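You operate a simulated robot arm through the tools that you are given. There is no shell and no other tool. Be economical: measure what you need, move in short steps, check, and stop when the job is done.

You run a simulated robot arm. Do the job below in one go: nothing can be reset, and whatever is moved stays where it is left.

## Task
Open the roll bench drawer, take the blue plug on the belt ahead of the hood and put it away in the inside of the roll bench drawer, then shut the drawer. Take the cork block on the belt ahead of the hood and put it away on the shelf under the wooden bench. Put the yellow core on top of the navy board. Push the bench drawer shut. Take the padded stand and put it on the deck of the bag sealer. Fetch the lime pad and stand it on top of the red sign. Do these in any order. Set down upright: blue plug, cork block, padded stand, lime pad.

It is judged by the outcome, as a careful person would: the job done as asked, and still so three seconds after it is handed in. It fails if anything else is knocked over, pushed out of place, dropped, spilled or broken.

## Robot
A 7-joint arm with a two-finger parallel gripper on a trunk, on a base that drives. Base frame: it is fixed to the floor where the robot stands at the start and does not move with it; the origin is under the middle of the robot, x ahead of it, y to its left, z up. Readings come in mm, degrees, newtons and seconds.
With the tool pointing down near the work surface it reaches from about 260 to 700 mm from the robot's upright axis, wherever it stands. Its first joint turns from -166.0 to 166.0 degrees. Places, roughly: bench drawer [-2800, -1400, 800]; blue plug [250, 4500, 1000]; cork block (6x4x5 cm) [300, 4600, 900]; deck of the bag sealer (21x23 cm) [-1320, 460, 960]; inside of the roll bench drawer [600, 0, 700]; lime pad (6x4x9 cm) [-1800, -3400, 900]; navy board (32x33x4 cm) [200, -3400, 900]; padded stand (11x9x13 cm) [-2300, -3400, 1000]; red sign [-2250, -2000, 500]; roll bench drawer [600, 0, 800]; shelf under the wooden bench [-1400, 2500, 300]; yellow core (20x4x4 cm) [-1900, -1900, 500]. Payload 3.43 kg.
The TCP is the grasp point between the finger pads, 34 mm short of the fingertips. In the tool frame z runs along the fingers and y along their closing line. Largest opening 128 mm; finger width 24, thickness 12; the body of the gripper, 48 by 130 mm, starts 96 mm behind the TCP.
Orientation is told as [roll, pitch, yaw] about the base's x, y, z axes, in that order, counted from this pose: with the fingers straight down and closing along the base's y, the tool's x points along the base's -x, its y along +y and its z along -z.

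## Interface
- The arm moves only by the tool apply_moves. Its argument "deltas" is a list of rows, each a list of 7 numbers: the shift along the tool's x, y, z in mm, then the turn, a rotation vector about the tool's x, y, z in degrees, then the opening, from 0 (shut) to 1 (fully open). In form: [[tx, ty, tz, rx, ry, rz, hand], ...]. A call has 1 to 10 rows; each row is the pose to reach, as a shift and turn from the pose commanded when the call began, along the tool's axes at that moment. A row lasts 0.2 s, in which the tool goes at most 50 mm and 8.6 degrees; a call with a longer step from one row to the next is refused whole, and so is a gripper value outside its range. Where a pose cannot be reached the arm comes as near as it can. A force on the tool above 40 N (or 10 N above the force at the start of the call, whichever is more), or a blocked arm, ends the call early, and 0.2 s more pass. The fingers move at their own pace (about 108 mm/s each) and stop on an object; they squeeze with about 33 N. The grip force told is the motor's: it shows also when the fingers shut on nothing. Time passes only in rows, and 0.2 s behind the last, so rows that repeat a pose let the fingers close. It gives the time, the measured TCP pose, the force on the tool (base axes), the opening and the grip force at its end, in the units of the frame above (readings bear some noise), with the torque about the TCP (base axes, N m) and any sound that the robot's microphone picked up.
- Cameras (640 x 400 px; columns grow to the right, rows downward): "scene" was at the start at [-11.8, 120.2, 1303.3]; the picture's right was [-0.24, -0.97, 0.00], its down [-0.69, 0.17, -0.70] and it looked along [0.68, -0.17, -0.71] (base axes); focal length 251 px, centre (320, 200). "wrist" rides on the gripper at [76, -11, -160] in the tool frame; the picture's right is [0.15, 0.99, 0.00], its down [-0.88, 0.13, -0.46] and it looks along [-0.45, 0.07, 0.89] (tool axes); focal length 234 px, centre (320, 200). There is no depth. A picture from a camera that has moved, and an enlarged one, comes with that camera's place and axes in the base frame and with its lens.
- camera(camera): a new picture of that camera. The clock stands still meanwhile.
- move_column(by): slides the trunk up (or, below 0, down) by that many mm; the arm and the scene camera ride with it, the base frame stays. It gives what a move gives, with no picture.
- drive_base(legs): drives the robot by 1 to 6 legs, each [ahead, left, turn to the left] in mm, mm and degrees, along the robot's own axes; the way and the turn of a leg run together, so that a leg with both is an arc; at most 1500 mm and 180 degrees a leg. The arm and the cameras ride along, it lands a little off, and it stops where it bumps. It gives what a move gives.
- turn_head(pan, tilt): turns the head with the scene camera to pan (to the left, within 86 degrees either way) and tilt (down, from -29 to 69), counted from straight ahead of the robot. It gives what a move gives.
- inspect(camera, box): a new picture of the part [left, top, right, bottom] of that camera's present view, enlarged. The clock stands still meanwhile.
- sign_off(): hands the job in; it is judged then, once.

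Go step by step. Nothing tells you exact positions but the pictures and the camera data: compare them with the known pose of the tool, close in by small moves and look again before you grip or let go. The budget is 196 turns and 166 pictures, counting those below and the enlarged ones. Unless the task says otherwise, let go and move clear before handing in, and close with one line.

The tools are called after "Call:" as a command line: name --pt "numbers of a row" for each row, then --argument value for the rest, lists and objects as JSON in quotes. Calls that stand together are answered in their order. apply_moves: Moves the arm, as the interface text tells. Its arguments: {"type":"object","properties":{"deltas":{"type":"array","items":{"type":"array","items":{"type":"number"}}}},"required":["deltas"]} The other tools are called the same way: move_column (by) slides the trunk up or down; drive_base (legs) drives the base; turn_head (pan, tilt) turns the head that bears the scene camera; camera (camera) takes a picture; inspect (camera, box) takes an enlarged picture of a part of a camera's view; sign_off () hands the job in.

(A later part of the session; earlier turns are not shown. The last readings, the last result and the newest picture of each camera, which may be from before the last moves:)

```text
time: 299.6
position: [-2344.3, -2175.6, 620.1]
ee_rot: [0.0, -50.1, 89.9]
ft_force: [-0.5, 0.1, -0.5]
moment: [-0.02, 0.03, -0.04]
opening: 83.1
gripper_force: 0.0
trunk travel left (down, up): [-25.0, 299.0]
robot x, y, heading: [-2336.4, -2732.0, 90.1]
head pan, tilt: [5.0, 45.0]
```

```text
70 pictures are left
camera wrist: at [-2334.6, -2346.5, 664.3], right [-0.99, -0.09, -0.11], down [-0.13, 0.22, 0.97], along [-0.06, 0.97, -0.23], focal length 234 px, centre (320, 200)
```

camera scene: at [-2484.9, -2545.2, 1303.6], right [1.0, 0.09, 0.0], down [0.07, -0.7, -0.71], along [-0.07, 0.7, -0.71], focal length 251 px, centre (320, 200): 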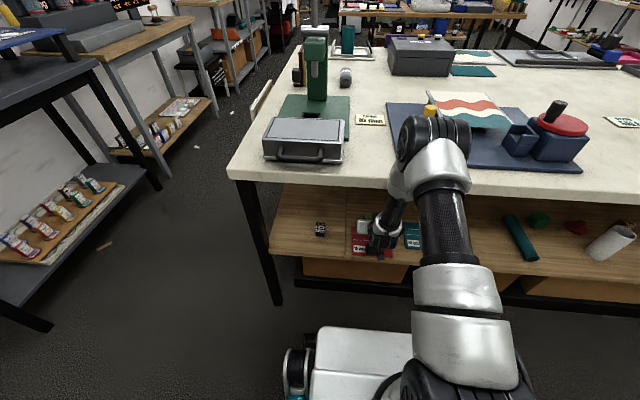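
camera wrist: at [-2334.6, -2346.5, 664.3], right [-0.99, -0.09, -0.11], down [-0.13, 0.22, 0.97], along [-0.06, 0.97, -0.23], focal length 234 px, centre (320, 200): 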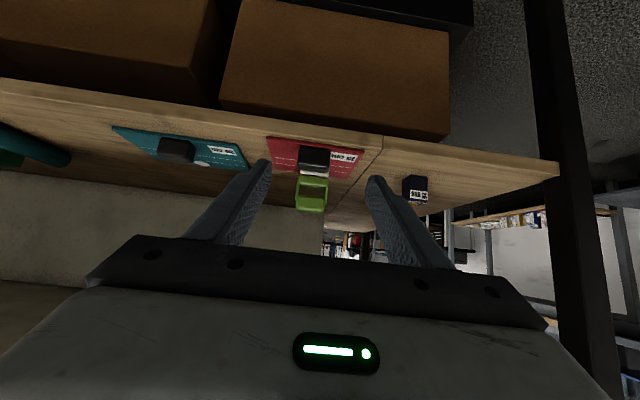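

Lime pad stands on the red sign. Raise the arm and look for the bench drawer to the northwest.

Call:
apply_moves --pt "-33 0 -27 0 0 0 0.4" --pt "-65 0 -54 0 0 0 0" --pt "-97 0 -81 0 0 0 0" --pt "-130 0 -109 0 0 0 0" --pt "-162 0 -136 0 0 0 0" --pt "-195 0 -163 0 0 0 0" --pt "-227 0 -190 0 0 0 0" --pt "-259 0 -217 0 0 0 0" --pt "-291 0 -244 0 0 0 0"

Call:
turn_head --pan 35 --tilt 25

Call:
camera --camera "scene"

```text
time: 301.8
position: [-2250.3, -2183.7, 1000.6]
ee_rot: [0.5, -50.1, 79.1]
ft_force: [0.0, 0.0, -0.2]
moment: [-0.01, 0.02, 0.01]
opening: 0.1
gripper_force: 33.1
trunk travel left (down, up): [-25.0, 299.0]
robot x, y, heading: [-2336.6, -2728.4, 90.3]
head pan, tilt: [5.0, 45.0]
stopped in row 9: the arm was blocked; the commanded pose is now the measured one
```

```text
time: 302.7
position: [-2252.3, -2184.9, 1000.4]
ee_rot: [0.4, -50.0, 79.2]
ft_force: [0.2, 0.2, 0.1]
moment: [0.01, 0.01, -0.03]
opening: 0.0
gripper_force: 33.2
trunk travel left (down, up): [-25.0, 299.0]
robot x, y, heading: [-2334.6, -2734.1, 90.3]
head pan, tilt: [35.0, 25.0]
```

```text
69 pictures are left
camera scene: at [-2529.4, -2746.2, 1334.2], right [0.82, 0.58, 0.0], down [0.24, -0.35, -0.91], along [-0.52, 0.74, -0.42], focal length 251 px, centre (320, 200)
```

scene: 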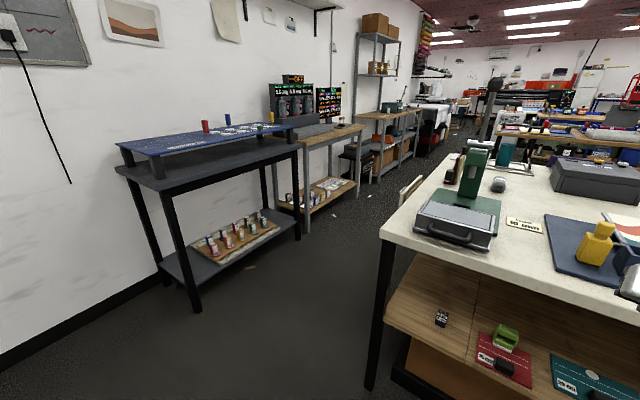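

The drawer sticking out is on the west end of the central table near (−2800, −1400). I'll straighten the arm and drive round into the west aisle.

Call:
apply_moves --pt "17 13 -20 -1.7 0 -1.4 0" --pt "33 26 -40 -3.3 0 -2.8 0" --pt "50 39 -59 -5 0 -4.2 0" --pt "66 52 -79 -6.7 0 -5.6 0" --pt "83 65 -99 -8.35 0 -7 0"

Call:
drive_base --legs '[[0, 1000, 0], [1330, 0, 0]]'

Call:
turn_head --pan -75 --tilt 40

Call:
camera --camera "scene"

```text
time: 303.9
position: [-2340.0, -2299.0, 1003.4]
ee_rot: [0.4, -50.1, 90.3]
ft_force: [-0.1, 1.0, -0.7]
moment: [-0.02, -0.01, 0.01]
opening: 0.0
gripper_force: 33.3
trunk travel left (down, up): [-25.0, 299.0]
robot x, y, heading: [-2334.8, -2729.1, 90.2]
head pan, tilt: [35.0, 25.0]
```

```text
time: 320.2
position: [-3355.2, -984.4, 1002.8]
ee_rot: [0.3, -50.0, 90.3]
ft_force: [0.7, -1.2, -0.6]
moment: [0.0, 0.02, -0.01]
opening: 0.0
gripper_force: 32.8
trunk travel left (down, up): [-25.0, 299.0]
robot x, y, heading: [-3353.8, -1415.4, 90.6]
head pan, tilt: [35.0, 25.0]
```

```text
time: 322.1
position: [-3356.5, -985.0, 1002.5]
ee_rot: [0.4, -50.1, 90.2]
ft_force: [0.2, -0.4, 0.5]
moment: [-0.04, -0.02, 0.02]
opening: 0.0
gripper_force: 32.9
trunk travel left (down, up): [-25.0, 299.0]
robot x, y, heading: [-3351.2, -1414.9, 90.6]
head pan, tilt: [-75.0, 40.0]
```

```text
68 pictures are left
camera scene: at [-3409.3, -1484.9, 1310.9], right [0.27, -0.96, 0.0], down [-0.62, -0.17, -0.77], along [0.74, 0.2, -0.64], focal length 251 px, centre (320, 200)
```

scene: 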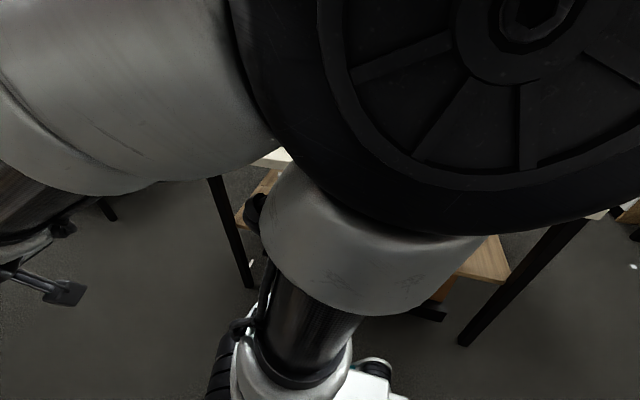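

Call:
drive_base --legs '[[-30, 30, -90]]'

Call:
turn_head --pan 0 --tilt 40

Call:
camera --camera "scene"

Call:
camera --camera "wrist"

```text
time: 326.4
position: [-2956.3, -1416.1, 1003.8]
ee_rot: [0.5, -50.1, 0.0]
ft_force: [0.6, 0.0, 0.0]
moment: [0.02, 0.02, -0.02]
opening: 0.0
gripper_force: 32.7
trunk travel left (down, up): [-25.0, 299.0]
robot x, y, heading: [-3387.1, -1417.2, 0.0]
head pan, tilt: [-75.0, 40.0]
```

```text
time: 327.9
position: [-2957.2, -1415.6, 1003.4]
ee_rot: [0.4, -50.1, -0.1]
ft_force: [0.0, 0.5, -0.4]
moment: [0.03, -0.01, -0.04]
opening: 0.0
gripper_force: 32.7
trunk travel left (down, up): [-25.0, 299.0]
robot x, y, heading: [-3389.1, -1417.7, -0.1]
head pan, tilt: [0.0, 40.0]
```

```text
67 pictures are left
camera scene: at [-3394.9, -1276.9, 1310.9], right [0.0, -1.0, 0.0], down [-0.64, 0.0, -0.77], along [0.77, 0.0, -0.64], focal length 251 px, centre (320, 200)
```

scene: 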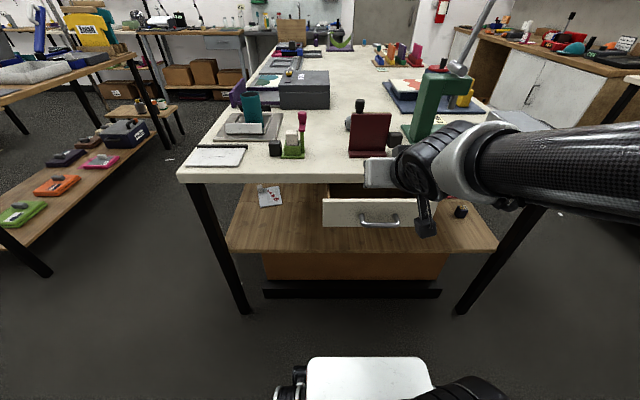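

```text
66 pictures are left
camera wrist: at [-3129.7, -1427.2, 1047.7], right [-0.1, 0.99, -0.11], down [0.22, 0.13, 0.97], along [0.97, 0.07, -0.23], focal length 234 px, centre (320, 200)
```

wrist: 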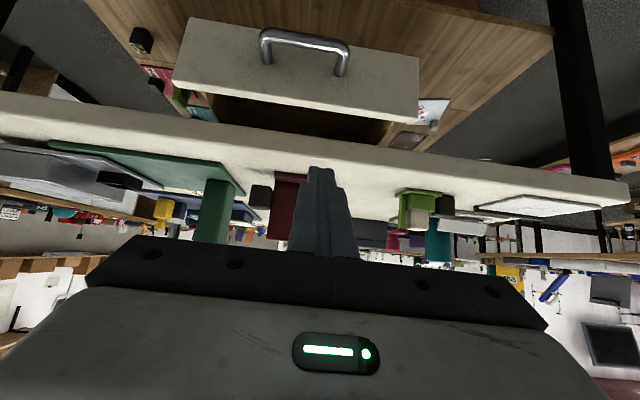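

Drawer front is at about x −2830, y −1455, z 727–841 with its handle near z 770. I'll bring the closed fingertips in front, above the handle, and look.

Call:
apply_moves --pt "22 -8 28 0 0 0 0" --pt "44 -16 56 0 0 0 0" --pt "65 -24 84 0 0 0 0" --pt "87 -32 112 0 0 0 0" --pt "109 -39 140 0 0 0 0"

Call:
camera --camera "wrist"

Call:
inspect --camera "scene" --box '[280, 150, 480, 275]'

```text
time: 329.1
position: [-2904.5, -1453.2, 838.7]
ee_rot: [0.2, -51.1, 0.2]
ft_force: [1.4, 5.6, 29.8]
moment: [0.11, -0.62, -0.05]
opening: 0.0
gripper_force: 33.3
out of reach, approached as far as the arm can: row 3, 4, 5
trunk travel left (down, up): [-25.0, 299.0]
robot x, y, heading: [-3388.7, -1414.3, 0.0]
head pan, tilt: [0.0, 40.0]
```

```text
65 pictures are left
camera wrist: at [-3077.7, -1465.3, 879.8], right [-0.1, 0.99, -0.11], down [0.2, 0.13, 0.97], along [0.98, 0.07, -0.21], focal length 234 px, centre (320, 200)
```

wrist: 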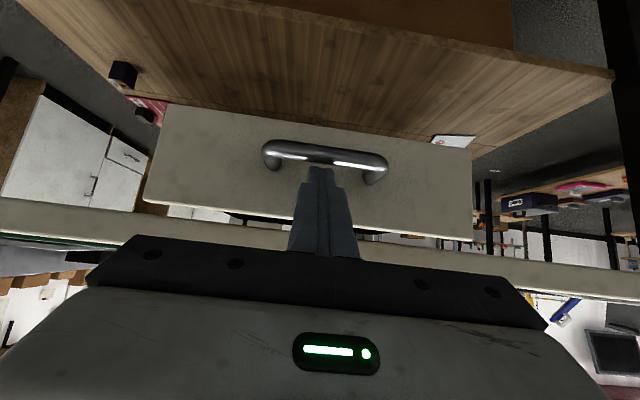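

```text
3.20 times, centred on (380, 212) of scene
camera zoom: at [-3396.7, -1276.3, 1311.7], right [0.0, -1.0, 0.0], down [-0.64, 0.0, -0.77], along [0.77, 0.0, -0.64], focal length 803 px, centre (128, 160)
```

zoom: 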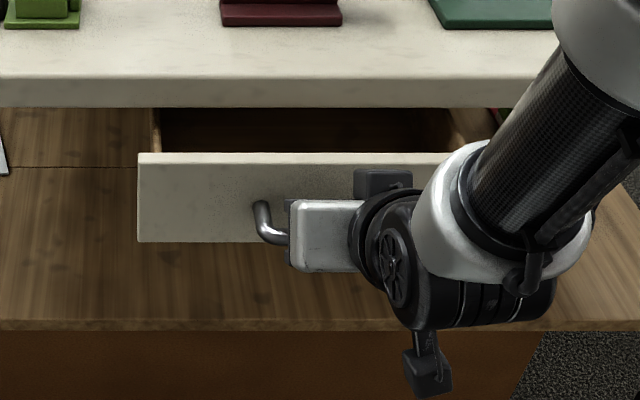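

The tip is resting on the handle bar (z≈800). Back the base 80 mm, then raise the tip to z≈830.

Call:
drive_base --legs '[[-80, 0, 0]]'

Call:
apply_moves --pt "-24 0 6 0 0 0 0" --pt "-40 0 20 0 0 0 0" --pt "-44 0 23 0 0 0 0"

Call:
inspect --camera "scene" --box '[280, 150, 480, 275]'

```text
time: 329.8
position: [-2911.4, -1453.9, 838.1]
ee_rot: [0.3, -51.3, 0.1]
ft_force: [-0.5, -0.3, 0.4]
moment: [-0.01, 0.03, 0.0]
opening: 0.0
gripper_force: 32.6
trunk travel left (down, up): [-25.0, 299.0]
robot x, y, heading: [-3395.2, -1415.8, 0.5]
head pan, tilt: [0.0, 40.0]
stopped in leg 1: the force on the tool passed its limit at 42 N (the readings are from after the stop); the commanded pose is now the measured one
```

```text
time: 330.6
position: [-2864.1, -1452.1, 858.2]
ee_rot: [0.2, -51.1, 0.2]
ft_force: [-1.8, 0.4, -1.1]
moment: [0.01, 0.04, 0.02]
opening: 0.0
gripper_force: 32.8
trunk travel left (down, up): [-25.0, 299.0]
robot x, y, heading: [-3394.5, -1419.8, 0.1]
head pan, tilt: [0.0, 40.0]
```

```text
3.20 times, centred on (380, 212) of scene
camera zoom: at [-3402.4, -1276.8, 1310.9], right [0.0, -1.0, 0.0], down [-0.64, 0.0, -0.77], along [0.77, 0.0, -0.64], focal length 803 px, centre (128, 160)
```

zoom: 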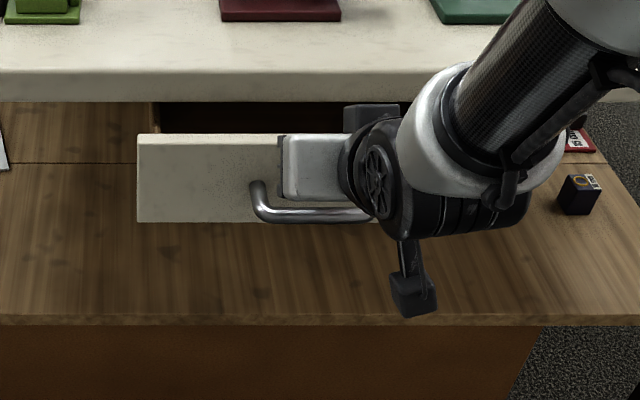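

The tip is now on the face above the handle and already pushing. Drive forward to shut it.

Call:
drive_base --legs '[[75, 0, 0]]'

Call:
inspect --camera "scene" --box '[280, 150, 480, 275]'

Call:
camera --camera "wrist"

```text
time: 331.6
position: [-2792.0, -1452.5, 853.9]
ee_rot: [0.4, -50.7, 0.0]
ft_force: [-0.4, -0.3, -27.4]
moment: [0.09, 0.29, 0.01]
opening: 0.0
gripper_force: 32.6
trunk travel left (down, up): [-25.0, 299.0]
robot x, y, heading: [-3323.6, -1413.8, 0.1]
head pan, tilt: [0.0, 40.0]
```

```text
3.20 times, centred on (380, 212) of scene
camera zoom: at [-3327.4, -1276.8, 1310.5], right [0.0, -1.0, 0.0], down [-0.64, 0.0, -0.77], along [0.77, 0.0, -0.64], focal length 803 px, centre (128, 160)
```

zoom: 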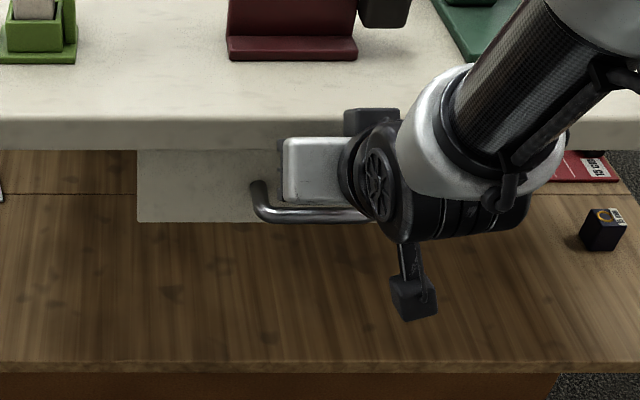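

```text
61 pictures are left
camera wrist: at [-2964.0, -1464.5, 896.9], right [-0.1, 0.99, -0.11], down [0.2, 0.13, 0.97], along [0.97, 0.07, -0.21], focal length 234 px, centre (320, 200)
```

wrist: 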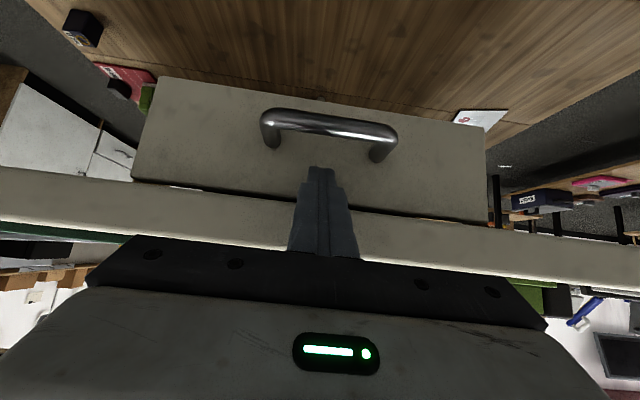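

The fingers met the table's lower edge. I'll back off, shift sideways beside the handle and lower, then push again to be sure it is home.

Call:
drive_base --legs '[[-60, 0, 0]]'

Call:
apply_moves --pt "0 -35 -15 0 0 0 0" --pt "0 -70 -15 0 0 0 0" --pt "20 -95 5 0 0 0 0" --pt "27 -95 12 0 0 0 0" --pt "27 -95 12 0 0 0 0"

Call:
camera --camera "wrist"

```text
time: 332.6
position: [-2852.4, -1453.2, 854.8]
ee_rot: [0.3, -50.9, 0.2]
ft_force: [1.4, 0.2, -0.3]
moment: [-0.02, 0.02, 0.01]
opening: 0.1
gripper_force: 32.9
trunk travel left (down, up): [-25.0, 299.0]
robot x, y, heading: [-3382.0, -1418.0, 0.2]
head pan, tilt: [0.0, 40.0]
```

```text
time: 333.8
position: [-2858.9, -1546.1, 826.4]
ee_rot: [0.4, -50.8, 0.1]
ft_force: [-0.2, 0.1, 1.2]
moment: [0.02, 0.0, 0.02]
opening: 0.1
gripper_force: 32.5
trunk travel left (down, up): [-25.0, 299.0]
robot x, y, heading: [-3380.1, -1414.1, 0.1]
head pan, tilt: [0.0, 40.0]
```

```text
60 pictures are left
camera wrist: at [-3031.2, -1558.7, 869.5], right [-0.1, 0.99, -0.11], down [0.2, 0.13, 0.97], along [0.97, 0.07, -0.21], focal length 234 px, centre (320, 200)
```

wrist: 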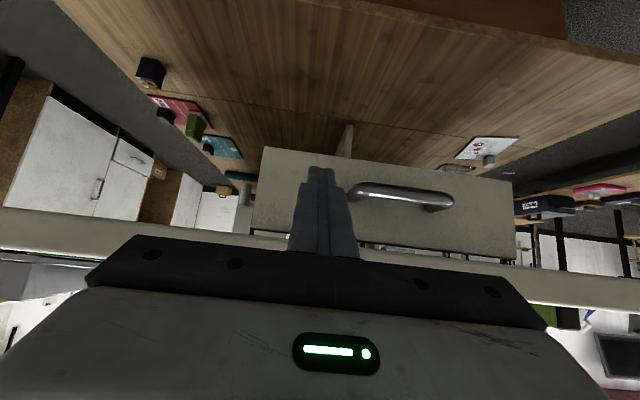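

Call:
inspect --camera "scene" --box '[280, 150, 480, 275]'

```text
3.20 times, centred on (380, 212) of scene
camera zoom: at [-3388.8, -1276.8, 1310.9], right [0.0, -1.0, 0.0], down [-0.64, 0.0, -0.77], along [0.77, 0.0, -0.64], focal length 803 px, centre (128, 160)
```

zoom: 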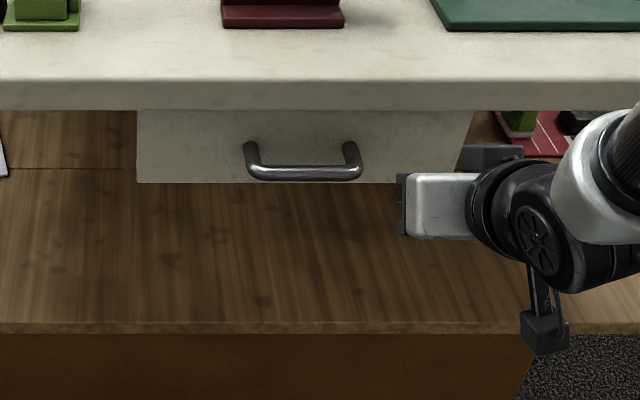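

Nearly shut, inset under the edge. Push once more beside the handle until it resists.

Call:
drive_base --legs '[[75, 0, 0]]'

Call:
apply_moves --pt "-5 0 6 0 0 0 0" --pt "-10 0 12 0 0 0 0" --pt "-15 0 18 0 0 0 0" --pt "-20 0 24 0 0 0 0" --pt "-25 0 30 0 0 0 0" --pt "-30 0 36 0 0 0 0"

Call:
inspect --camera "scene" --box '[280, 150, 480, 275]'

```text
time: 334.9
position: [-2786.0, -1545.7, 826.4]
ee_rot: [0.3, -50.8, 0.2]
ft_force: [-0.3, 0.4, 0.3]
moment: [0.01, -0.02, 0.02]
opening: 0.0
gripper_force: 33.2
trunk travel left (down, up): [-25.0, 299.0]
robot x, y, heading: [-3307.1, -1419.2, -0.0]
head pan, tilt: [0.0, 40.0]
```

```text
time: 335.8
position: [-2766.0, -1545.8, 824.6]
ee_rot: [0.4, -50.1, 0.1]
ft_force: [-15.4, 1.1, 5.8]
moment: [-0.01, -0.04, 0.06]
opening: 0.0
gripper_force: 33.5
trunk travel left (down, up): [-25.0, 299.0]
robot x, y, heading: [-3309.2, -1416.8, -0.1]
head pan, tilt: [0.0, 40.0]
stopped in row 4: the force on the tool passed its limit at 50 N (the readings are from after the stop); the commanded pose is now the measured one
```

```text
3.20 times, centred on (380, 212) of scene
camera zoom: at [-3317.2, -1276.4, 1311.0], right [0.0, -1.0, 0.0], down [-0.64, 0.0, -0.77], along [0.77, 0.0, -0.64], focal length 803 px, centre (128, 160)
```

zoom: 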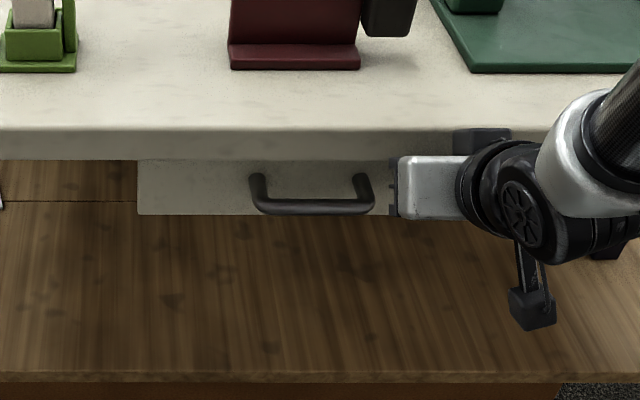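

The bench drawer is shut. Back off, raise/retract the arm, and drive round to the padded stand.

Call:
drive_base --legs '[[-110, 0, 0]]'

Call:
apply_moves --pt "-16 20 -38 0 0 0 0.3" --pt "-28 42 -70 0 0 0 0.6" --pt "-38 64 -104 0 0 0 1" --pt "-48 86 -138 0 0 0 1" --pt "-58 108 -171 0 0 0 1" --pt "-64 130 -204 0 0 0 1"

Call:
drive_base --legs '[[0, 0, -90], [1230, 0, 0], [0, 1150, 0]]'

Call:
turn_head --pan 0 --tilt 30

Call:
camera --camera "scene"

```text
time: 336.9
position: [-2870.0, -1545.3, 824.5]
ee_rot: [0.4, -50.3, 0.2]
ft_force: [-0.6, 0.1, -0.4]
moment: [-0.02, 0.01, 0.0]
opening: 0.3
gripper_force: 32.9
trunk travel left (down, up): [-25.0, 299.0]
robot x, y, heading: [-3418.2, -1414.7, -0.0]
head pan, tilt: [0.0, 40.0]
```

```text
time: 338.4
position: [-2987.1, -1416.0, 913.6]
ee_rot: [11.2, -37.3, -7.4]
ft_force: [0.7, -0.2, -0.1]
moment: [0.04, 0.0, -0.01]
opening: 128.0
gripper_force: 0.1
trunk travel left (down, up): [-25.0, 299.0]
robot x, y, heading: [-3420.7, -1416.0, 0.3]
head pan, tilt: [0.0, 40.0]
stopped in row 6: the arm was blocked; the commanded pose is now the measured one
```

```text
time: 341.5
position: [-3217.4, -1804.5, 908.7]
ee_rot: [11.7, -36.5, -70.3]
ft_force: [0.0, 0.1, -0.3]
moment: [0.01, -0.01, 0.02]
opening: 127.9
gripper_force: 0.0
trunk travel left (down, up): [-25.0, 299.0]
robot x, y, heading: [-3415.3, -1427.1, -62.3]
head pan, tilt: [0.0, 40.0]
stopped in leg 1: the robot was blocked; the commanded pose is now the measured one
```

```text
time: 342.2
position: [-3217.1, -1804.3, 906.3]
ee_rot: [12.0, -36.3, -70.6]
ft_force: [-0.4, 0.8, -0.6]
moment: [0.0, -0.01, -0.02]
opening: 128.0
gripper_force: 0.0
trunk travel left (down, up): [-25.0, 299.0]
robot x, y, heading: [-3414.5, -1420.4, -62.3]
head pan, tilt: [0.0, 30.0]
```

```text
57 pictures are left
camera scene: at [-3270.9, -1344.8, 1322.3], right [-0.74, -0.67, 0.0], down [-0.36, 0.4, -0.84], along [0.57, -0.62, -0.54], focal length 251 px, centre (320, 200)
```

scene: 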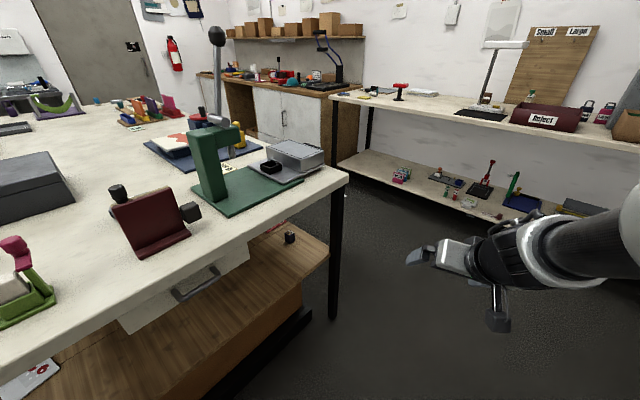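

The turn was blocked and the arm is askew. Let me check the drawer and what is around me.

Call:
inspect --camera "scene" --box '[80, 180, 320, 330]'

Call:
turn_head --pan -80 --tilt 45

Call:
camera --camera "scene"

Call:
turn_head --pan 80 --tilt 50

Call:
camera --camera "scene"

```text
2.67 times, centred on (200, 255) of scene
camera zoom: at [-3270.9, -1344.8, 1322.3], right [-0.74, -0.67, 0.0], down [-0.36, 0.4, -0.84], along [0.57, -0.62, -0.54], focal length 670 px, centre (640, 53)
```

zoom: 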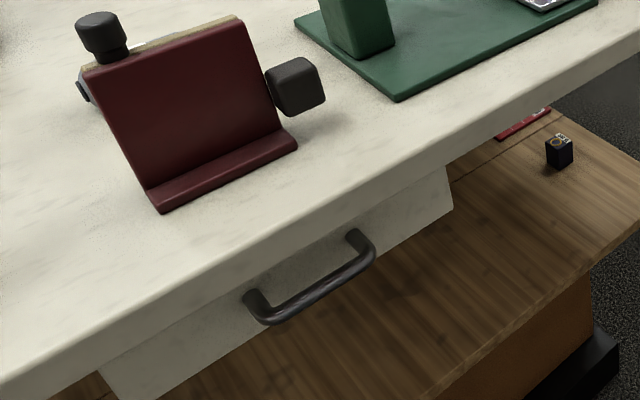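

```text
time: 343.8
position: [-3216.7, -1805.2, 907.5]
ee_rot: [11.8, -36.4, -70.4]
ft_force: [-0.5, -0.4, 0.7]
moment: [0.02, -0.01, 0.01]
opening: 127.7
gripper_force: 0.0
trunk travel left (down, up): [-25.0, 299.0]
robot x, y, heading: [-3414.8, -1424.0, -62.2]
head pan, tilt: [-80.0, 45.0]
```

```text
55 pictures are left
camera scene: at [-3272.8, -1339.4, 1309.1], right [-0.72, -0.69, 0.0], down [-0.46, 0.48, -0.75], along [0.52, -0.54, -0.66], focal length 251 px, centre (320, 200)
```

scene: 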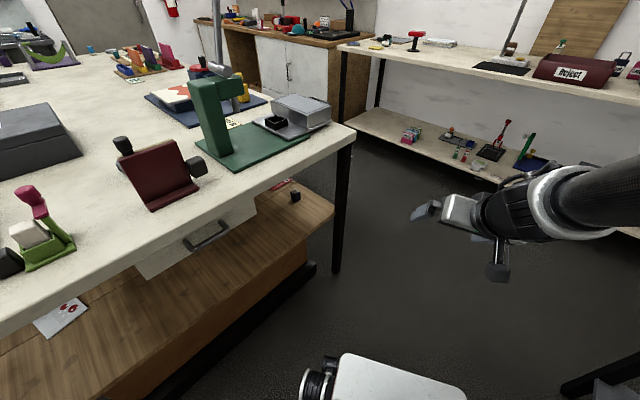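

```text
time: 346.2
position: [-3216.4, -1804.3, 908.9]
ee_rot: [11.5, -36.8, -70.3]
ft_force: [0.1, -0.8, 0.2]
moment: [-0.05, 0.0, -0.01]
opening: 128.1
gripper_force: 0.1
trunk travel left (down, up): [-25.0, 299.0]
robot x, y, heading: [-3411.8, -1423.0, -62.5]
head pan, tilt: [80.0, 50.0]
```

```text
54 pictures are left
camera scene: at [-3257.7, -1255.6, 1296.7], right [0.3, -0.95, 0.0], down [-0.73, -0.23, -0.64], along [0.61, 0.19, -0.77], focal length 251 px, centre (320, 200)
```

scene: 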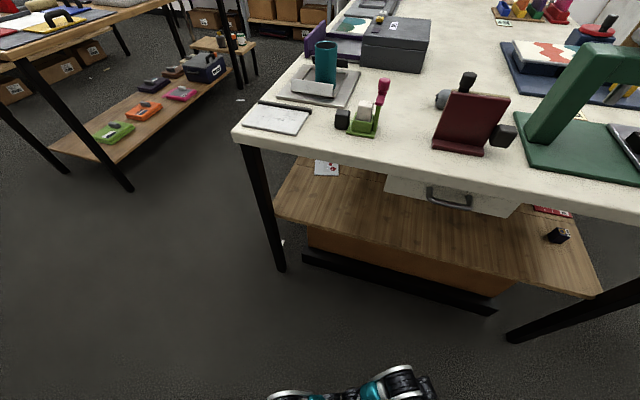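

The drawer is shut. The arm's folded elbow seems to have bumped something to my right, so I'll turn back left, move away, and unfold the arm forward.

Call:
drive_base --legs '[[0, 0, 40]]'

Call:
turn_head --pan 0 --tilt 20

Call:
camera --camera "scene"

Call:
camera --camera "wrist"

```text
time: 348.5
position: [-3015.3, -1586.1, 909.5]
ee_rot: [11.5, -36.8, -29.8]
ft_force: [-0.1, -0.3, -0.1]
moment: [-0.02, 0.0, 0.01]
opening: 128.3
gripper_force: 0.0
trunk travel left (down, up): [-25.0, 299.0]
robot x, y, heading: [-3413.5, -1422.8, -22.3]
head pan, tilt: [80.0, 50.0]
```

```text
time: 350.1
position: [-3015.9, -1585.6, 905.5]
ee_rot: [11.8, -36.3, -29.9]
ft_force: [-0.6, 0.5, -0.3]
moment: [-0.01, 0.0, -0.01]
opening: 128.3
gripper_force: 0.0
trunk travel left (down, up): [-25.0, 299.0]
robot x, y, heading: [-3412.8, -1422.9, -22.1]
head pan, tilt: [0.0, 20.0]
```

```text
53 pictures are left
camera scene: at [-3352.0, -1270.9, 1339.6], right [-0.11, -0.99, 0.0], down [-0.37, 0.04, -0.93], along [0.92, -0.1, -0.37], focal length 251 px, centre (320, 200)
```

scene: 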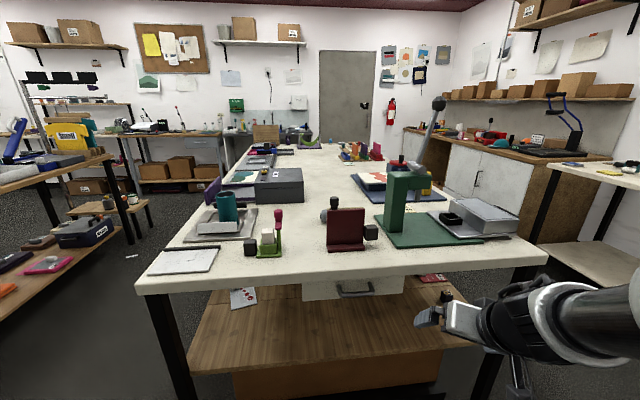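

```text
52 pictures are left
camera wrist: at [-3169.6, -1547.7, 986.1], right [0.28, 0.96, 0.08], down [0.39, -0.18, 0.9], along [0.88, -0.22, -0.42], focal length 234 px, centre (320, 200)
```

wrist: 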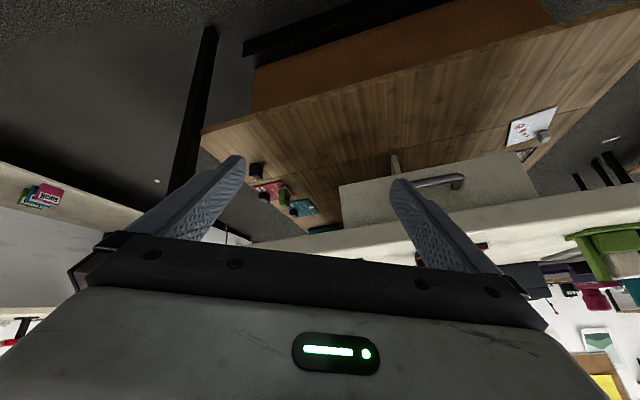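

The head is being nudged by the folded arm. I'll unfold the arm back to the vertical ready pose.

Call:
apply_moves --pt "-18 3 -5 1.5 6.1 -0.7 1" --pt "-37 6 -10 3 12.3 -1.3 1" --pt "-55 10 -15 4.4 18.4 -2 1" --pt "-73 13 -20 5.9 24.5 -2.7 1" --pt "-92 16 -25 7.4 30.7 -3.3 1" --pt "-110 19 -30 8.9 36.8 -4 1"

Call:
turn_head --pan -60 --tilt 35

Call:
camera --camera "scene"

```text
time: 351.5
position: [-2947.8, -1608.2, 1002.7]
ee_rot: [-0.4, -0.5, -21.8]
ft_force: [-0.3, 0.8, -0.5]
moment: [0.02, -0.07, 0.02]
opening: 128.0
gripper_force: 0.1
out of reach, approached as far as the arm can: row 3
trunk travel left (down, up): [-25.0, 299.0]
robot x, y, heading: [-3413.0, -1425.0, -21.8]
head pan, tilt: [0.0, 20.0]
```

```text
time: 352.8
position: [-2949.1, -1608.4, 1002.9]
ee_rot: [-0.3, -0.5, -21.9]
ft_force: [-0.8, -0.7, -0.5]
moment: [0.0, 0.01, -0.04]
opening: 128.0
gripper_force: 0.0
trunk travel left (down, up): [-25.0, 299.0]
robot x, y, heading: [-3410.9, -1423.6, -22.0]
head pan, tilt: [-60.0, 35.0]
```

```text
51 pictures are left
camera scene: at [-3431.9, -1347.6, 1318.5], right [-0.99, -0.14, 0.0], down [-0.08, 0.57, -0.82], along [0.12, -0.81, -0.57], focal length 251 px, centre (320, 200)
```

scene: 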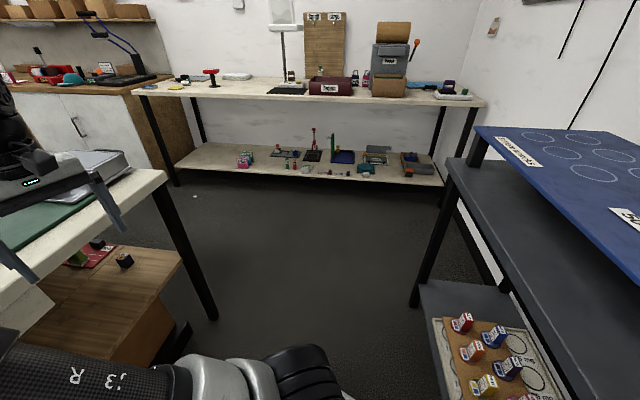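

Head and arm are free again. Check the bench on the west for anything disturbed.

Call:
drive_base --legs '[[60, 0, -40]]'

Call:
turn_head --pan -80 --tilt 25

Call:
camera --camera "scene"

```text
time: 355.1
position: [-3127.3, -1900.6, 1002.2]
ee_rot: [-0.3, -0.6, -61.3]
ft_force: [0.6, -0.3, 1.1]
moment: [-0.01, 0.0, 0.02]
opening: 127.7
gripper_force: 0.1
trunk travel left (down, up): [-25.0, 299.0]
robot x, y, heading: [-3371.3, -1459.4, -61.6]
head pan, tilt: [-60.0, 35.0]
```

```text
time: 355.9
position: [-3127.5, -1902.0, 1004.1]
ee_rot: [-0.3, -0.6, -61.3]
ft_force: [-0.2, 0.3, -0.3]
moment: [0.0, 0.01, 0.0]
opening: 128.0
gripper_force: 0.1
trunk travel left (down, up): [-25.0, 299.0]
robot x, y, heading: [-3369.6, -1463.1, -61.5]
head pan, tilt: [-80.0, 25.0]
```

```text
50 pictures are left
camera scene: at [-3361.2, -1374.7, 1334.2], right [-0.62, 0.78, 0.0], down [0.33, 0.26, -0.91], along [-0.71, -0.57, -0.42], focal length 251 px, centre (320, 200)
```

scene: 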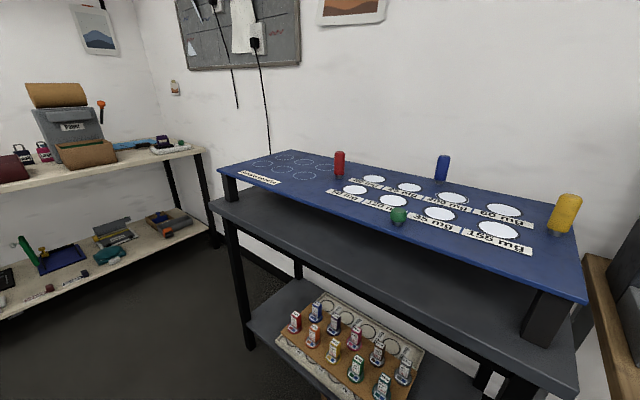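

Call:
inspect --camera "scene" --box '[300, 140, 500, 265]'

```text
3.20 times, centred on (400, 202) of scene
camera zoom: at [-3361.2, -1374.7, 1334.2], right [-0.62, 0.78, 0.0], down [0.33, 0.26, -0.91], along [-0.71, -0.57, -0.42], focal length 803 px, centre (64, 192)
```

zoom: 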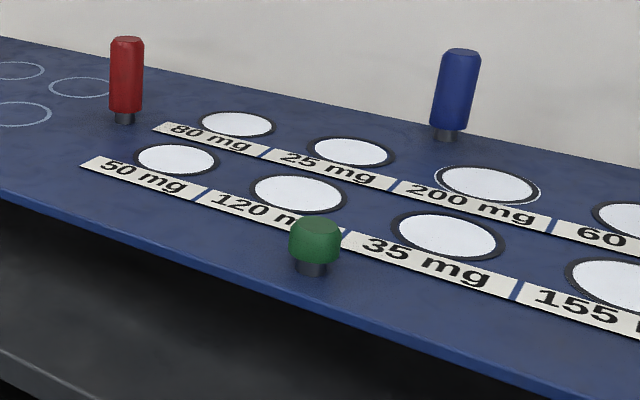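

Everything there is upright. Continue to the padded stand.

Call:
drive_base --legs '[[0, 50, -28.5], [1180, 0, 0], [0, 1060, 0]]'

Call:
turn_head --pan 0 --tilt 35

Call:
camera --camera "scene"

```text
time: 373.2
position: [-2273.7, -3127.6, 1003.1]
ee_rot: [-0.4, -0.5, -90.3]
ft_force: [0.4, -0.5, -0.3]
moment: [-0.03, 0.0, 0.01]
opening: 128.0
gripper_force: 0.1
trunk travel left (down, up): [-25.0, 299.0]
robot x, y, heading: [-2271.6, -2628.4, -90.5]
head pan, tilt: [-80.0, 25.0]
```

```text
time: 374.7
position: [-2272.7, -3127.5, 1002.6]
ee_rot: [-0.4, -0.5, -90.3]
ft_force: [0.2, 1.3, -0.1]
moment: [0.01, 0.02, 0.01]
opening: 128.1
gripper_force: 0.0
trunk travel left (down, up): [-25.0, 299.0]
robot x, y, heading: [-2272.3, -2629.3, -90.4]
head pan, tilt: [0.0, 35.0]
```

```text
48 pictures are left
camera scene: at [-2132.3, -2626.7, 1318.5], right [-1.0, 0.01, 0.0], down [0.0, 0.57, -0.82], along [-0.01, -0.82, -0.57], focal length 251 px, centre (320, 200)
```

scene: 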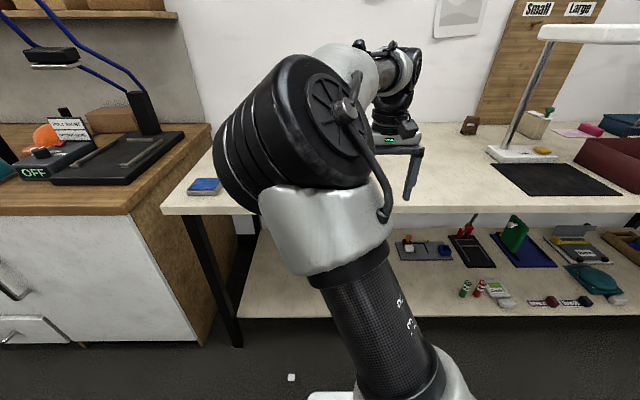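

The arm now sits in a different elbow configuration and hides the stand; use the wrist camera.

Call:
camera --camera "wrist"

Call:
turn_head --pan -25 --tilt 30

Call:
camera --camera "scene"

```text
47 pictures are left
camera wrist: at [-2284.1, -3049.8, 1162.3], right [0.99, 0.14, -0.01], down [0.13, -0.88, 0.46], along [0.06, -0.46, -0.89], focal length 234 px, centre (320, 200)
```

wrist: 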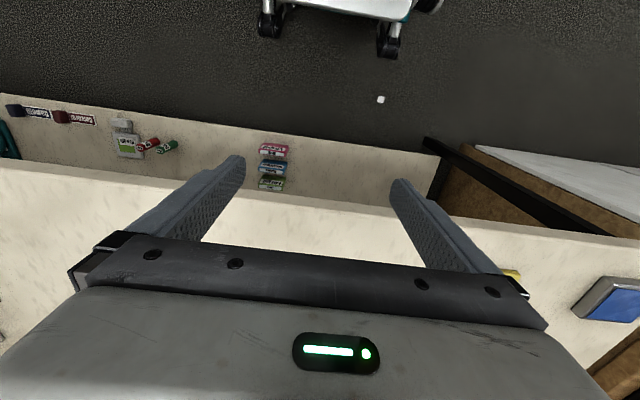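

```text
time: 375.6
position: [-2273.9, -3126.6, 1003.6]
ee_rot: [-0.3, -0.6, -90.3]
ft_force: [-0.1, -0.5, 0.3]
moment: [0.02, 0.01, 0.01]
opening: 127.8
gripper_force: 0.0
trunk travel left (down, up): [-25.0, 299.0]
robot x, y, heading: [-2271.6, -2627.7, -90.3]
head pan, tilt: [-25.0, 30.0]
```

```text
46 pictures are left
camera scene: at [-2170.4, -2620.3, 1326.2], right [-0.9, 0.43, 0.0], down [0.21, 0.45, -0.87], along [-0.37, -0.78, -0.5], focal length 251 px, centre (320, 200)
```

scene: 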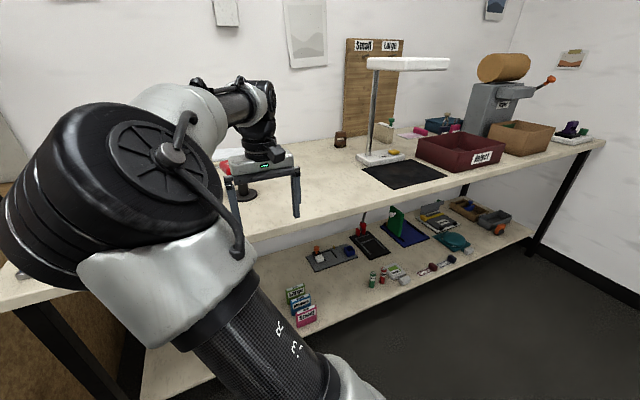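

Stand base ≈ (−2258, −3420). Raise the trunk for clearance, drive in, and view it from above with the wrist camera.

Call:
move_column --by 140

Call:
drive_base --legs '[[210, 0, 0]]'

Call:
apply_moves --pt "-30 5 0 0 0 0 1" --pt "-60 14 0 0 0 0 1" --pt "-60 14 0 0 0 0 1"

Call:
camera --camera "wrist"

Call:
camera --camera "scene"

```text
time: 377.3
position: [-2274.0, -3127.6, 1143.4]
ee_rot: [-0.4, -0.5, -90.3]
ft_force: [0.3, -0.4, 0.4]
moment: [0.01, 0.0, -0.03]
opening: 128.2
gripper_force: 0.0
trunk travel left (down, up): [-165.0, 159.0]
robot x, y, heading: [-2273.0, -2626.1, -90.1]
head pan, tilt: [-25.0, 30.0]
```

```text
time: 378.9
position: [-2275.8, -3337.0, 1143.2]
ee_rot: [-0.4, -0.6, -90.5]
ft_force: [0.3, 0.2, -0.2]
moment: [-0.01, 0.03, -0.01]
opening: 128.1
gripper_force: 0.1
trunk travel left (down, up): [-165.0, 159.0]
robot x, y, heading: [-2274.4, -2836.3, -90.7]
head pan, tilt: [-25.0, 30.0]
```

```text
time: 379.7
position: [-2263.1, -3398.3, 1142.2]
ee_rot: [-0.3, -0.4, -90.5]
ft_force: [0.1, -1.0, -0.7]
moment: [0.0, -0.04, 0.03]
opening: 128.0
gripper_force: 0.0
trunk travel left (down, up): [-165.0, 159.0]
robot x, y, heading: [-2274.3, -2837.2, -90.4]
head pan, tilt: [-25.0, 30.0]
```

```text
45 pictures are left
camera wrist: at [-2273.7, -3320.2, 1302.0], right [0.99, 0.14, -0.01], down [0.13, -0.88, 0.46], along [0.06, -0.46, -0.89], focal length 234 px, centre (320, 200)
```

wrist: 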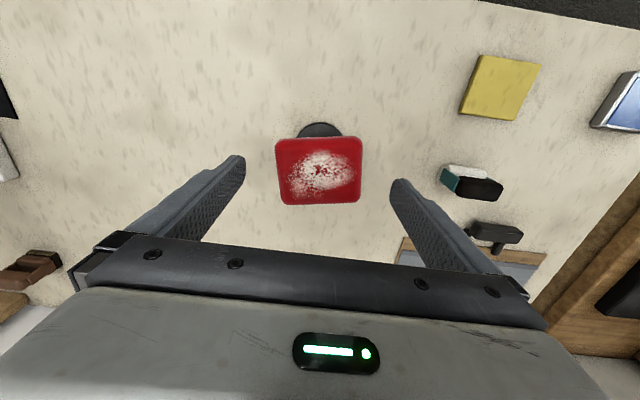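

```text
44 pictures are left
camera scene: at [-2172.1, -2830.2, 1466.2], right [-0.9, 0.43, 0.0], down [0.22, 0.45, -0.87], along [-0.37, -0.78, -0.5], focal length 251 px, centre (320, 200)
```

scene: 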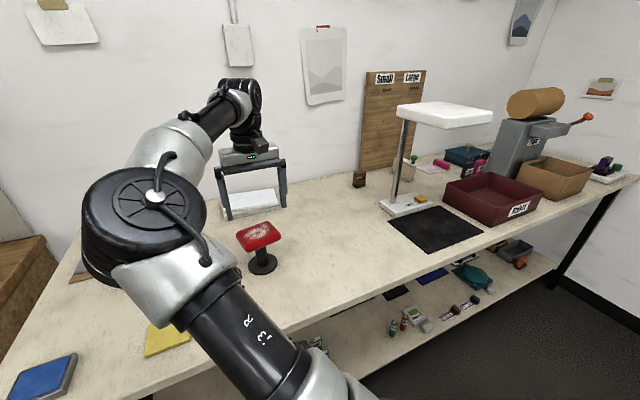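

Red top ≈ (−2262, −3425), 11 cm along the closing line. Centre over it and lower partway.

Call:
apply_moves --pt "-25 1 0 0 0 0 1" --pt "-25 1 35 0 0 0 1" --pt "-25 1 70 0 0 0 1" --pt "-25 1 85 0 0 0 1" --pt "-25 1 85 0 0 0 1"

Call:
camera --camera "wrist"

Call:
inspect --camera "scene" --box '[170, 140, 350, 300]'

```text
time: 380.9
position: [-2261.9, -3422.7, 1058.8]
ee_rot: [-0.3, -0.6, -90.5]
ft_force: [-0.4, -0.5, -0.2]
moment: [-0.02, -0.02, -0.02]
opening: 128.0
gripper_force: 0.2
trunk travel left (down, up): [-165.0, 159.0]
robot x, y, heading: [-2273.5, -2837.8, -90.8]
head pan, tilt: [-25.0, 30.0]
```

```text
43 pictures are left
camera wrist: at [-2273.4, -3345.0, 1217.9], right [0.99, 0.14, -0.01], down [0.13, -0.88, 0.46], along [0.06, -0.46, -0.89], focal length 234 px, centre (320, 200)
```

wrist: 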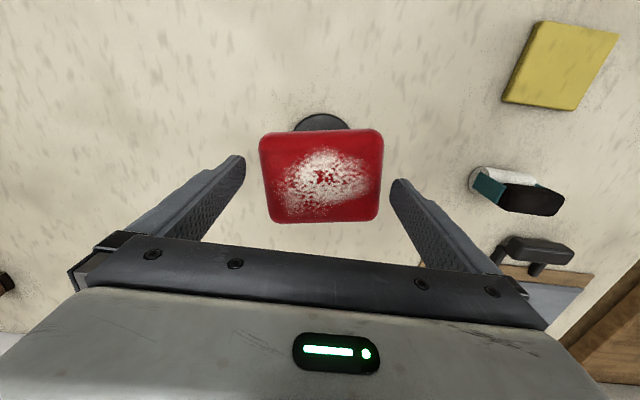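

```text
2.50 times, centred on (260, 220) of scene
camera zoom: at [-2172.1, -2830.0, 1466.2], right [-0.9, 0.43, 0.0], down [0.22, 0.45, -0.87], along [-0.37, -0.78, -0.5], focal length 628 px, centre (470, 150)
```

zoom: 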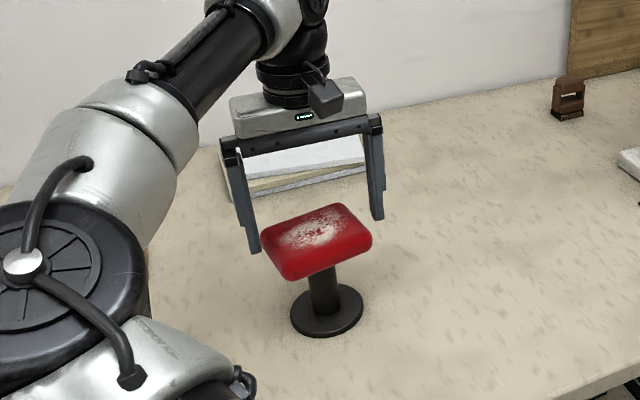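

Well aligned (top z ≈ 1025). Lower to z ≈ 1008 and close.

Call:
apply_moves --pt "0 1 20 0 0 0 1" --pt "0 1 38 0 0 0 1" --pt "0 1 50 0 0 0 1" --pt "0 1 50 0 0 0 0.8" --pt "0 1 50 0 0 0 0.7" --pt "0 1 50 0 0 0 0.6" --pt "0 1 50 0 0 0 0.6"

Call:
inspect --camera "scene" --box '[170, 140, 350, 300]'

Call:
camera --camera "wrist"

```text
time: 382.5
position: [-2263.2, -3422.6, 1010.8]
ee_rot: [-0.3, -0.7, -90.5]
ft_force: [0.9, -1.9, 2.9]
moment: [-0.05, -0.11, -0.02]
opening: 115.8
gripper_force: 33.3
trunk travel left (down, up): [-165.0, 159.0]
robot x, y, heading: [-2270.0, -2837.1, -90.4]
head pan, tilt: [-25.0, 30.0]
```

```text
2.50 times, centred on (260, 220) of scene
camera zoom: at [-2172.0, -2829.9, 1466.3], right [-0.9, 0.43, 0.0], down [0.22, 0.45, -0.87], along [-0.37, -0.78, -0.5], focal length 628 px, centre (470, 150)
```

zoom: 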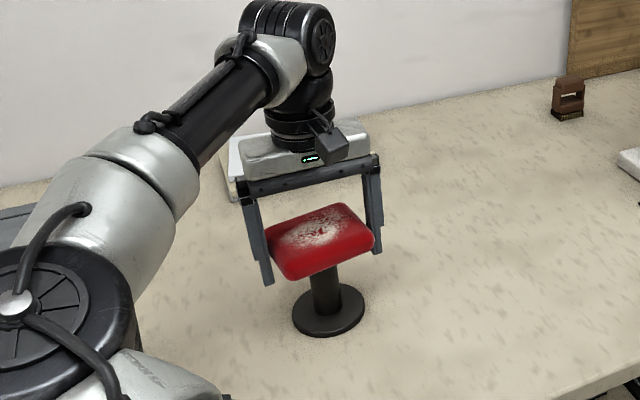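

```text
40 pictures are left
camera wrist: at [-2273.6, -3346.0, 1169.0], right [0.99, 0.14, -0.01], down [0.13, -0.88, 0.46], along [0.06, -0.46, -0.89], focal length 234 px, centre (320, 200)
```

wrist: 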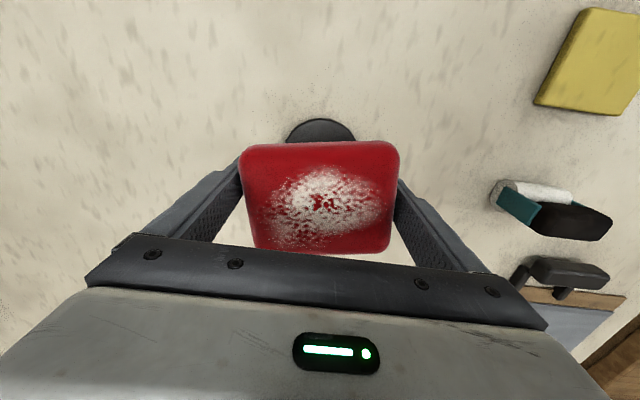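

Gripped (116 mm). Lift with the trunk, retract, and start the trip to the bag sealer.

Call:
move_column --by 70

Call:
apply_moves --pt "30 0 0 0 0 0 0.6" --pt "60 0 0 0 0 0 0.6" --pt "90 0 0 0 0 0 0.6" --pt "110 0 0 0 0 0 0.6"

Call:
drive_base --legs '[[-220, 0, 0], [0, 1450, 0], [0, 640, 0]]'

Call:
camera --camera "wrist"

```text
time: 383.6
position: [-2262.6, -3424.1, 1078.8]
ee_rot: [-0.3, -0.6, -90.5]
ft_force: [0.4, 1.2, -2.9]
moment: [0.03, 0.01, -0.01]
opening: 115.6
gripper_force: 33.2
trunk travel left (down, up): [-235.0, 89.0]
robot x, y, heading: [-2274.1, -2836.8, -90.6]
head pan, tilt: [-25.0, 30.0]
```

```text
time: 384.6
position: [-2262.2, -3313.4, 1079.1]
ee_rot: [-0.2, -0.6, -90.4]
ft_force: [-0.3, 0.1, -2.0]
moment: [0.0, 0.05, 0.0]
opening: 115.6
gripper_force: 33.5
trunk travel left (down, up): [-235.0, 89.0]
robot x, y, heading: [-2269.9, -2837.5, -90.5]
head pan, tilt: [-25.0, 30.0]
```

```text
time: 406.3
position: [-157.8, -3124.1, 1078.1]
ee_rot: [-0.3, -0.5, -90.8]
ft_force: [-0.7, 0.3, -2.2]
moment: [0.01, -0.02, 0.01]
opening: 114.6
gripper_force: 33.3
trunk travel left (down, up): [-235.0, 89.0]
robot x, y, heading: [-166.3, -2647.2, -90.8]
head pan, tilt: [-25.0, 30.0]
```

```text
39 pictures are left
camera wrist: at [-168.5, -3046.5, 1237.2], right [0.99, 0.13, -0.01], down [0.12, -0.88, 0.46], along [0.05, -0.46, -0.89], focal length 234 px, centre (320, 200)
```

wrist: 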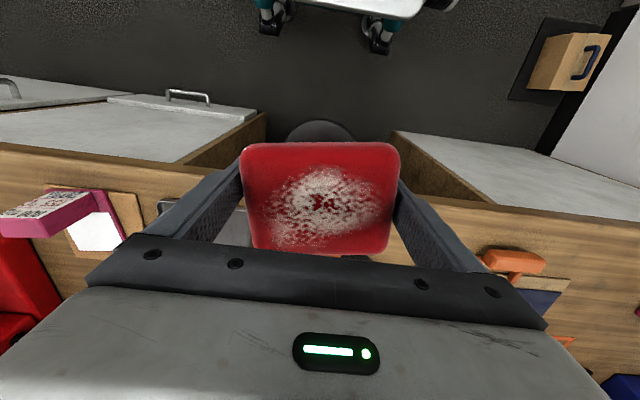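

Holding well. Drive north, turn, and line up with the bag sealer bench.

Call:
drive_base --legs '[[-1200, 0, 0.8], [-1050, 0, 0], [0, 0, 180]]'

Call:
turn_head --pan -10 --tilt 25

Call:
drive_base --legs '[[0, 1050, 0]]'

Call:
camera --camera "scene"

```text
time: 425.0
position: [-162.2, 65.0, 1078.2]
ee_rot: [-0.2, -0.6, 90.6]
ft_force: [-1.6, 0.5, -2.3]
moment: [0.0, 0.0, 0.01]
opening: 114.0
gripper_force: 32.9
trunk travel left (down, up): [-235.0, 89.0]
robot x, y, heading: [-140.6, -416.2, 90.7]
head pan, tilt: [-25.0, 30.0]
```

```text
time: 425.8
position: [-161.5, 64.5, 1079.1]
ee_rot: [-0.4, -0.6, 90.7]
ft_force: [-1.1, -0.9, -2.4]
moment: [-0.02, 0.04, 0.0]
opening: 113.7
gripper_force: 33.3
trunk travel left (down, up): [-235.0, 89.0]
robot x, y, heading: [-144.0, -412.2, 90.5]
head pan, tilt: [-10.0, 25.0]
```

```text
time: 436.3
position: [-1221.4, 54.8, 1078.8]
ee_rot: [-0.3, -0.5, 90.4]
ft_force: [0.1, -0.6, -2.3]
moment: [-0.04, 0.01, 0.05]
opening: 113.3
gripper_force: 33.3
trunk travel left (down, up): [-235.0, 89.0]
robot x, y, heading: [-1200.0, -422.8, 90.5]
head pan, tilt: [-10.0, 25.0]
```

```text
38 pictures are left
camera scene: at [-1326.4, -422.0, 1544.2], right [0.99, -0.17, 0.0], down [-0.07, -0.42, -0.91], along [0.15, 0.89, -0.42], focal length 251 px, centre (320, 200)
```

scene: 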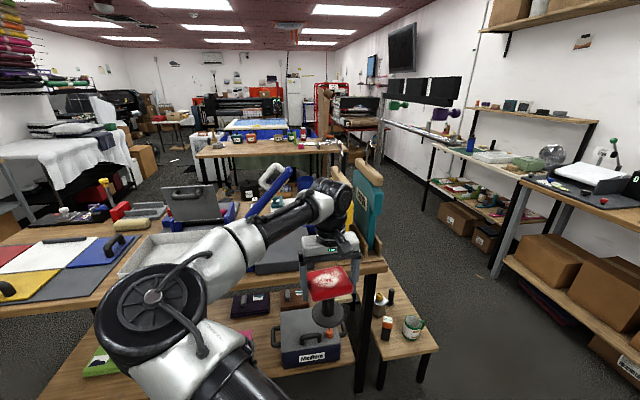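

Call:
inspect --camera "scene" --box '[110, 140, 430, 340]'

```text
2.00 times, centred on (270, 240) of scene
camera zoom: at [-1326.4, -422.0, 1544.2], right [0.99, -0.17, 0.0], down [-0.07, -0.42, -0.91], along [0.15, 0.89, -0.42], focal length 502 px, centre (420, 120)
```

zoom: 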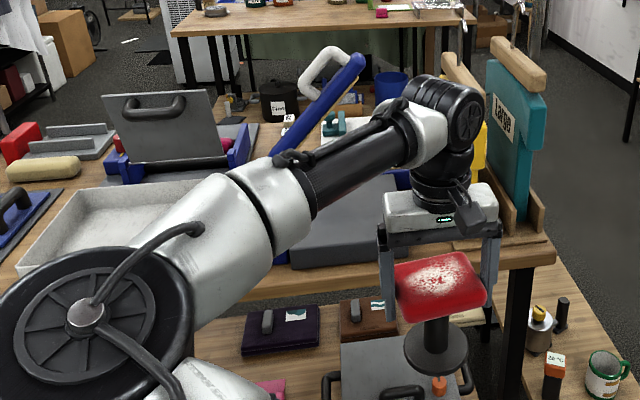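

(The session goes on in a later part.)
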